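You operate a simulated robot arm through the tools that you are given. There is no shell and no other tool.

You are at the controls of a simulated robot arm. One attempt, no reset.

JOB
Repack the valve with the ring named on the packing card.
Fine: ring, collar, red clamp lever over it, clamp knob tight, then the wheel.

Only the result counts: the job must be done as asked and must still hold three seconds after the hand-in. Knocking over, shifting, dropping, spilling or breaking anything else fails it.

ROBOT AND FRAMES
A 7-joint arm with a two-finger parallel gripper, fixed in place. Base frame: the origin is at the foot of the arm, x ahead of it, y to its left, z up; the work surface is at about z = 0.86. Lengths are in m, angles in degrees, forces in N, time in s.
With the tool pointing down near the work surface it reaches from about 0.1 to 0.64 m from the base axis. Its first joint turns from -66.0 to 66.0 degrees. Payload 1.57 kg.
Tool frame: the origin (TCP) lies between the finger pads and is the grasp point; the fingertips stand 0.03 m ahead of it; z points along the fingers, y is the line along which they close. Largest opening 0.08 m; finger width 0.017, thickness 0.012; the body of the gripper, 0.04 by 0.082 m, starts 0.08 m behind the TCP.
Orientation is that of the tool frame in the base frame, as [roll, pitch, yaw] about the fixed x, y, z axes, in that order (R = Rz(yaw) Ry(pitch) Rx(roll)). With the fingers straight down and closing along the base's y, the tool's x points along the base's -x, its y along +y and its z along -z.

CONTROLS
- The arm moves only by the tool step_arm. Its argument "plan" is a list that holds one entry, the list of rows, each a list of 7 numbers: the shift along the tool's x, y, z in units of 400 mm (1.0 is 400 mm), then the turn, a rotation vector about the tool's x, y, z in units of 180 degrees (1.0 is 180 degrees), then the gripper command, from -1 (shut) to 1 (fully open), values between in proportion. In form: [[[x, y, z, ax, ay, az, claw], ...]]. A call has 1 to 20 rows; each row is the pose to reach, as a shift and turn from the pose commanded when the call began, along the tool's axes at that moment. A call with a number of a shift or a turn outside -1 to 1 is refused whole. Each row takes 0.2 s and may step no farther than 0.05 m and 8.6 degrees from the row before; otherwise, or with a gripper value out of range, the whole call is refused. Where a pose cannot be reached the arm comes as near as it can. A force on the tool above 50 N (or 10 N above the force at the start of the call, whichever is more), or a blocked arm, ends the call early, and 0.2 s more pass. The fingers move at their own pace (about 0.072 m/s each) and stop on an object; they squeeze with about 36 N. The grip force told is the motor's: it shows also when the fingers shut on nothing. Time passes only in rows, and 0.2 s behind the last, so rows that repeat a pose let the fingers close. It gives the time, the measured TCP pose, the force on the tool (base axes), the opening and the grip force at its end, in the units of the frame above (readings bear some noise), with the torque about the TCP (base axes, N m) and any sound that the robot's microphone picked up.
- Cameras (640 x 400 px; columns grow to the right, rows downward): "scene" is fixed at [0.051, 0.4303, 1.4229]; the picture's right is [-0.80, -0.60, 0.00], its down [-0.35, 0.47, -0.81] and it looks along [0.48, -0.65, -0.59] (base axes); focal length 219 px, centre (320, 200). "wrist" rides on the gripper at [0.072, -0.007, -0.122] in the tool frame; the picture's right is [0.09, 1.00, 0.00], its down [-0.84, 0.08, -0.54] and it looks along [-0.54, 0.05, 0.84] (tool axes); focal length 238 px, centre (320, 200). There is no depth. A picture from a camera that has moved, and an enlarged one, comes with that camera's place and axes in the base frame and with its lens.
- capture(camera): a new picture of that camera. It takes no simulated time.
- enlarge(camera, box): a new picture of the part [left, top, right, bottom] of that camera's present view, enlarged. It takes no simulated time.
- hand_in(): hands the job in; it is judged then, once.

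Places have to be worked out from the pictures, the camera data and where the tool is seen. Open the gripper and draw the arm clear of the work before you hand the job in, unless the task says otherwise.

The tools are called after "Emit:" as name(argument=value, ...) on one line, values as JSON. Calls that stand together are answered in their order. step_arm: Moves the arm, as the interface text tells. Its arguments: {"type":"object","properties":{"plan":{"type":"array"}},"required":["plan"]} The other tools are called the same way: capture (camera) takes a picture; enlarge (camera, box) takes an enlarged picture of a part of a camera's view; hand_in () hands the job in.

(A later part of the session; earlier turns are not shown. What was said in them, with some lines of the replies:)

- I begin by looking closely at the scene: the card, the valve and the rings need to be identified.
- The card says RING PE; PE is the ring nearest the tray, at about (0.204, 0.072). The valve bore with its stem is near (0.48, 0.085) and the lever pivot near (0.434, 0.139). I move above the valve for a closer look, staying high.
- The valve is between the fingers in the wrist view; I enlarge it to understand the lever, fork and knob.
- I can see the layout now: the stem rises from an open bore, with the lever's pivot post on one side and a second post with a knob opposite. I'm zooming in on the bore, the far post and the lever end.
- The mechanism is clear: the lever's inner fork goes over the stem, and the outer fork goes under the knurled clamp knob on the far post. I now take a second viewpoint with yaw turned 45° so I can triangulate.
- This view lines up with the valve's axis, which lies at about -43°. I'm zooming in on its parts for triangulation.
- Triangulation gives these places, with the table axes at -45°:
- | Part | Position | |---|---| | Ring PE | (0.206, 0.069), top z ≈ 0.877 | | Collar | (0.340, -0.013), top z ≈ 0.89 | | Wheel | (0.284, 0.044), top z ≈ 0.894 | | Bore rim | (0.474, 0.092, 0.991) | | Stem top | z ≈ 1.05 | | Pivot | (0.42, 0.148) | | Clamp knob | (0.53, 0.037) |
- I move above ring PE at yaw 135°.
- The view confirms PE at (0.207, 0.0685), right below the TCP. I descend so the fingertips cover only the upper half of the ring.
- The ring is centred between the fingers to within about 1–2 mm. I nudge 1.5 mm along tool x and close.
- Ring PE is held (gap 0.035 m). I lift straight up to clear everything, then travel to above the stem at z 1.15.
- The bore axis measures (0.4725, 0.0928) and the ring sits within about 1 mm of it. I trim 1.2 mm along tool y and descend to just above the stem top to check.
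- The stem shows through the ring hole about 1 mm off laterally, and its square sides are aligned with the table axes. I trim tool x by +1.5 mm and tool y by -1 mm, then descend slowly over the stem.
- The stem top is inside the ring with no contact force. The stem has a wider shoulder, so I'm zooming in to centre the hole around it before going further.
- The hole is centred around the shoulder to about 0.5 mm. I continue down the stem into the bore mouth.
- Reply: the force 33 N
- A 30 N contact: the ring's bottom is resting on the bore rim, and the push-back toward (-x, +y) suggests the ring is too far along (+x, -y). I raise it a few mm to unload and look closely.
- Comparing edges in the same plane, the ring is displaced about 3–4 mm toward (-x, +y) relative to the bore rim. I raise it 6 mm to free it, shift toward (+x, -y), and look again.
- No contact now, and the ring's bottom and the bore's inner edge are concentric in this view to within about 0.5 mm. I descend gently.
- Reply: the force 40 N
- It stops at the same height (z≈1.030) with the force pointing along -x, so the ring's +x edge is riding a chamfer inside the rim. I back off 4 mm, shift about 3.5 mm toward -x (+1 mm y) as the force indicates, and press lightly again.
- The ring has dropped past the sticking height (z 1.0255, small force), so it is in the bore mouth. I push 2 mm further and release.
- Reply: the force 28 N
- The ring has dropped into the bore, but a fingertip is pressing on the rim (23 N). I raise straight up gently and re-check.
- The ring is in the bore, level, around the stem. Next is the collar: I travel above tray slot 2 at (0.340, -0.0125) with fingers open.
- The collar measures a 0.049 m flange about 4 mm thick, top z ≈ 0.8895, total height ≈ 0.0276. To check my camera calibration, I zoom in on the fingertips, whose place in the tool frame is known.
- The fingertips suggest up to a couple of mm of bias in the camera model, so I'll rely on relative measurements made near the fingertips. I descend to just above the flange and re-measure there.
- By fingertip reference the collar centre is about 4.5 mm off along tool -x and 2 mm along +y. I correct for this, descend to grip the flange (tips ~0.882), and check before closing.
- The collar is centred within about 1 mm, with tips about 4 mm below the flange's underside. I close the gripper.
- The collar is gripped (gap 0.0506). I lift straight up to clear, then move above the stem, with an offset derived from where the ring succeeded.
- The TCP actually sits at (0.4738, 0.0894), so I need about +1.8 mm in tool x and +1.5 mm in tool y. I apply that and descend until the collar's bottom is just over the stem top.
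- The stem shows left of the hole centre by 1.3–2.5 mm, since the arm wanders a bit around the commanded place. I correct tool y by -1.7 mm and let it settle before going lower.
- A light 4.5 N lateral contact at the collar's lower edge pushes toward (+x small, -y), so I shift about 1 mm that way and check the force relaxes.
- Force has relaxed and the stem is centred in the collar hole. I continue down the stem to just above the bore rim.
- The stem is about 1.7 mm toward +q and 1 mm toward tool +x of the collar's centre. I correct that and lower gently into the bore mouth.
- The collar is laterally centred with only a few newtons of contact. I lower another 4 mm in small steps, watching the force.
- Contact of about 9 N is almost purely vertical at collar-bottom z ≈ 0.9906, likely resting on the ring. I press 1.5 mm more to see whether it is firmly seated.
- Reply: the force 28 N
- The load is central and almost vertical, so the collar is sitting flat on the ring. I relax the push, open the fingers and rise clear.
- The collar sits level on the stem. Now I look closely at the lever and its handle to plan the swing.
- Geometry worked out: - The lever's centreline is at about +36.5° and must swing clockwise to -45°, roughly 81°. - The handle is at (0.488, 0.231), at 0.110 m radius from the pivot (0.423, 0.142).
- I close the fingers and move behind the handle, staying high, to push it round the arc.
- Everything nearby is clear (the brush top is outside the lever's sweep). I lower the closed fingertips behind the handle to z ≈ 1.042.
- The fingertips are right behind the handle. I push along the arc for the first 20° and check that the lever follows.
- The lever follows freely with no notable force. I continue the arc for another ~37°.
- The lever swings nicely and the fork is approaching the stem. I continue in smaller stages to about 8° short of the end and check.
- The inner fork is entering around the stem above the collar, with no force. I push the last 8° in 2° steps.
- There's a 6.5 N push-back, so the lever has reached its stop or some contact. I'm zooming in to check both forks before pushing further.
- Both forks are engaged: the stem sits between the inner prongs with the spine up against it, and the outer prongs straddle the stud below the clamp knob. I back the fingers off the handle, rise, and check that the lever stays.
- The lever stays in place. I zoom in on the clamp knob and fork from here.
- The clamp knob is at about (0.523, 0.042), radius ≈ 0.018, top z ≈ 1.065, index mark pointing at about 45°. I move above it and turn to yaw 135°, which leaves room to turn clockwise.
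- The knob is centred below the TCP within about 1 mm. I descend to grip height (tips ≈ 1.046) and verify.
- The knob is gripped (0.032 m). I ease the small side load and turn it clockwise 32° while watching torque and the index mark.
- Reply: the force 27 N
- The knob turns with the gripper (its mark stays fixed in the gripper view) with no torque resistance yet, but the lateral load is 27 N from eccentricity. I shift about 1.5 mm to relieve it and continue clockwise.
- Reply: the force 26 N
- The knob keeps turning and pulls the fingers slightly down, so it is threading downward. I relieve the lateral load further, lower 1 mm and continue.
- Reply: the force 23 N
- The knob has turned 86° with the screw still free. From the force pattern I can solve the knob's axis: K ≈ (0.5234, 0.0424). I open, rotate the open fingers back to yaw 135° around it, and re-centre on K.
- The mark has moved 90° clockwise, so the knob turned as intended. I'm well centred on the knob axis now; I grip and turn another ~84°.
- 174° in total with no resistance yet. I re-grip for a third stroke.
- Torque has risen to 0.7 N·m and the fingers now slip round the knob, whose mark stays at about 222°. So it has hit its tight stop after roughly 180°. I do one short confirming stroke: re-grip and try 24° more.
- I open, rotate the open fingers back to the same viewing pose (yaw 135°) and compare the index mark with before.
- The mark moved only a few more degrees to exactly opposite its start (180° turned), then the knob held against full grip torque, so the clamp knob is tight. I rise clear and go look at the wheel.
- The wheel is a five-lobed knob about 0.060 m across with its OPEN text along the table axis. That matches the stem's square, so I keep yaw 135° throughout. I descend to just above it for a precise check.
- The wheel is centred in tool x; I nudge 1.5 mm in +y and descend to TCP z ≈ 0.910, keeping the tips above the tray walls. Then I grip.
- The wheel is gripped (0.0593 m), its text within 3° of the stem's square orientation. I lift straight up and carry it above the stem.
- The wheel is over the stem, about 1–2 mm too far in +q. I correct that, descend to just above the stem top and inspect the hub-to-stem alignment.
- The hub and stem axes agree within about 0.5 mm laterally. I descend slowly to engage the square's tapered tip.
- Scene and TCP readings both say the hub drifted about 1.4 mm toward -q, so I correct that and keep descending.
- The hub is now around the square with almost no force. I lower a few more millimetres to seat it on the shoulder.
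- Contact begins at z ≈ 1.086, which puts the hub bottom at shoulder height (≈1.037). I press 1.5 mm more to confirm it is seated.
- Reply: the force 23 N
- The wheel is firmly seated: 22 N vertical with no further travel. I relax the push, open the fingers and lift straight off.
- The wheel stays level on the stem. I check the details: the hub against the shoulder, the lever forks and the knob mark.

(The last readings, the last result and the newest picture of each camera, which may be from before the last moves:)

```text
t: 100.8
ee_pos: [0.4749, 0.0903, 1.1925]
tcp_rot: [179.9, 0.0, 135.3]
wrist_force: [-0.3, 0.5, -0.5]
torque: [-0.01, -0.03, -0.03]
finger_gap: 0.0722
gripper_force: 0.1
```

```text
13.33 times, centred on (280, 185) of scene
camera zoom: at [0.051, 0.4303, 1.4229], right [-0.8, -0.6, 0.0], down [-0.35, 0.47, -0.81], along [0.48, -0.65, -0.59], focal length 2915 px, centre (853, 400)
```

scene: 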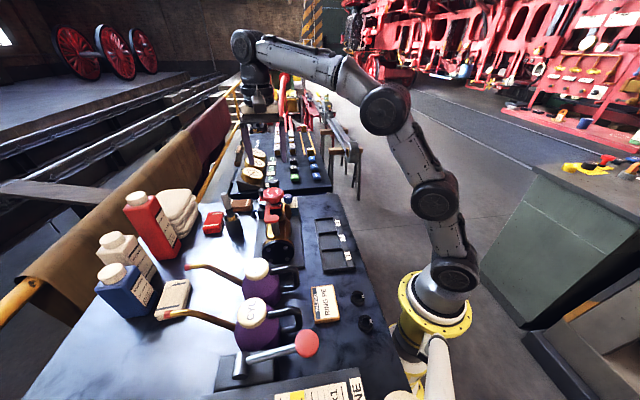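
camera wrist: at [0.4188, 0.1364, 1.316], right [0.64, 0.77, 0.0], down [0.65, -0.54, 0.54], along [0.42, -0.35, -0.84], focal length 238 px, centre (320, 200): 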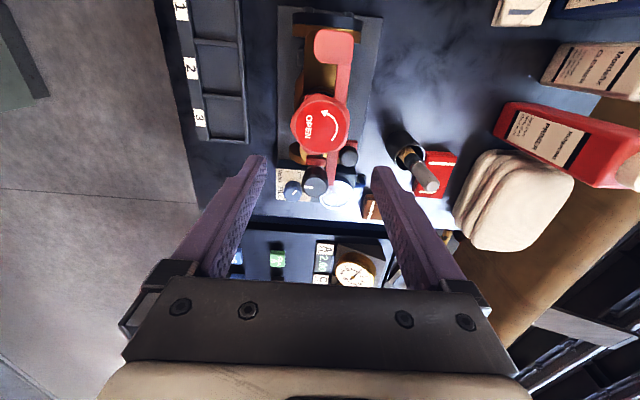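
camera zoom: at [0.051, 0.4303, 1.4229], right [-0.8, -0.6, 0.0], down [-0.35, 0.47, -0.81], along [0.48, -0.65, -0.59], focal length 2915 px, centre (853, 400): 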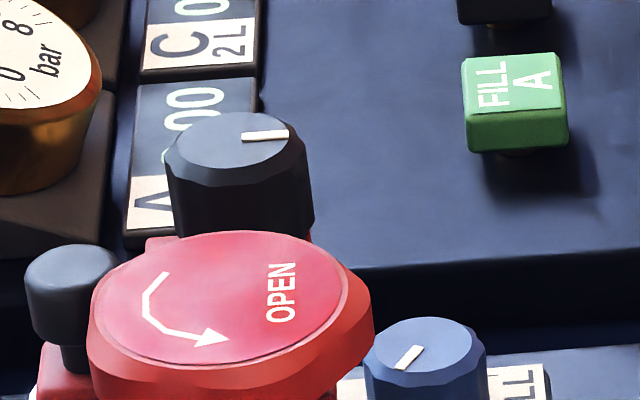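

Everything is assembled: PE ring and collar in the bore, lever engaged, knob turned to its stop, and the wheel seated. I open fully and draw the arm clear, up and back.

Emit:
step_arm(plan=[[[0, 0, -0.08, 0, 0, 0, 1], [0.04, -0.02, -0.16, 0, 0, 0, 1], [0.12, -0.06, -0.22, 0, 0, 0, 1], [0.2, -0.1, -0.265, 0, 0, 0, 1], [0.29, -0.14, -0.265, 0, 0, 0, 1], [0.38, -0.18, -0.265, 0, 0, 0, 1], [0.4165, -0.2013, -0.265, 0, 0, 0, 1], [0.4165, -0.2013, -0.265, 0, 0, 0, 1]]])

Emit:
capture(camera="scene")

Emit:
enlarge(camera="scene", box=[230, 160, 330, 250])

Emit:
capture(camera="wrist")

```text
t: 102.6
ee_pos: [0.3031, 0.1508, 1.2998]
tcp_rot: [180.0, 0.0, 135.2]
wrist_force: [-0.2, -0.2, 0.3]
torque: [0.0, -0.02, 0.0]
finger_gap: 0.08
gripper_force: 0.0
out of reach, approached as far as the arm can: row 2, 3, 4
```

```text
taken
```

scene: 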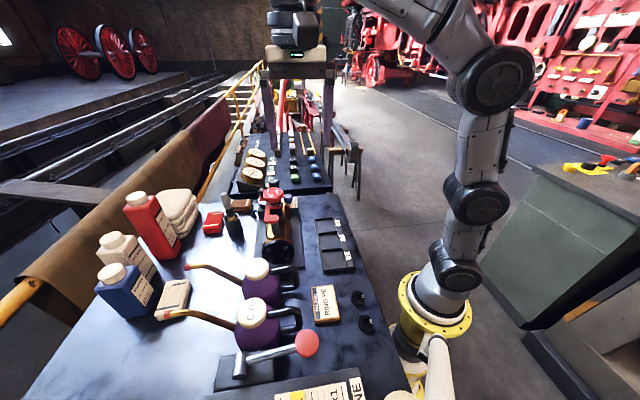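

```text
4.44 times, centred on (280, 205) of scene
camera zoom: at [0.051, 0.4303, 1.4229], right [-0.8, -0.6, 0.0], down [-0.35, 0.47, -0.81], along [0.48, -0.65, -0.59], focal length 972 px, centre (498, 178)
```

zoom: 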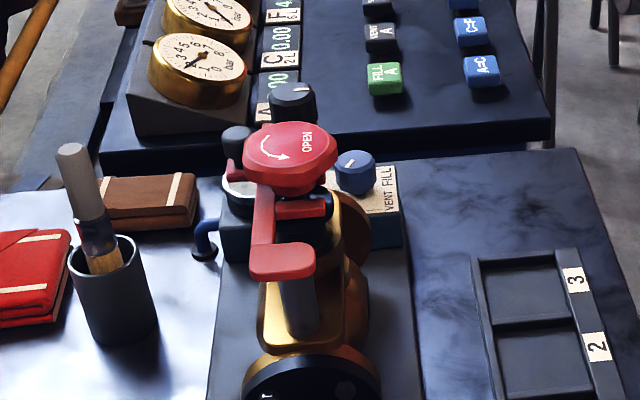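

```text
taken
camera wrist: at [0.2466, 0.1975, 1.4224], right [0.64, 0.77, 0.0], down [0.65, -0.54, 0.54], along [0.42, -0.35, -0.84], focal length 238 px, centre (320, 200)
```

wrist: 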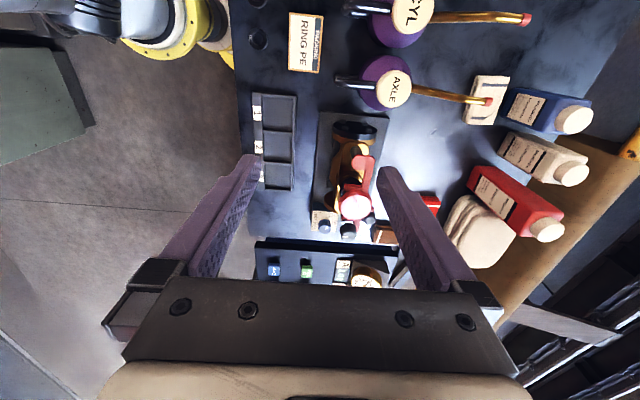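

The valve is fully assembled and stable, other items look undisturbed, and the arm is clear with the gripper open. I hand the job in.

Emit:
hand_in()

```text
The job is handed in.
```

I repacked the valve with ring PE, the ring named on the packing card, and handed the job in. I haven't been told the verdict.

1. **Ring:** PE sits level in the bore, around the stem.
2. **Collar:** it rests flat on the ring; pressing with about 28 N did not move it further.
3. **Clamp lever:** I swung it over the collar until it stopped. The inner fork is around the stem and the outer fork is under the clamp knob.
4. **Clamp knob:** I turned it clockwise about 180°. It then held at 0.7 N·m while the fingers slipped around it, so I took that as tight.
5. **Wheel:** it is pushed down on the stem's square. It did not move further when I pressed with about 22 N.

Before it went in, the ring caught twice on the edge of the bore, with up to about 36 N of force. When I released it, a fingertip also pressed on the rim at about 23 N. The last pictures show the valve standing as assembled, nothing else knocked or moved, and the arm clear with the gripper open.
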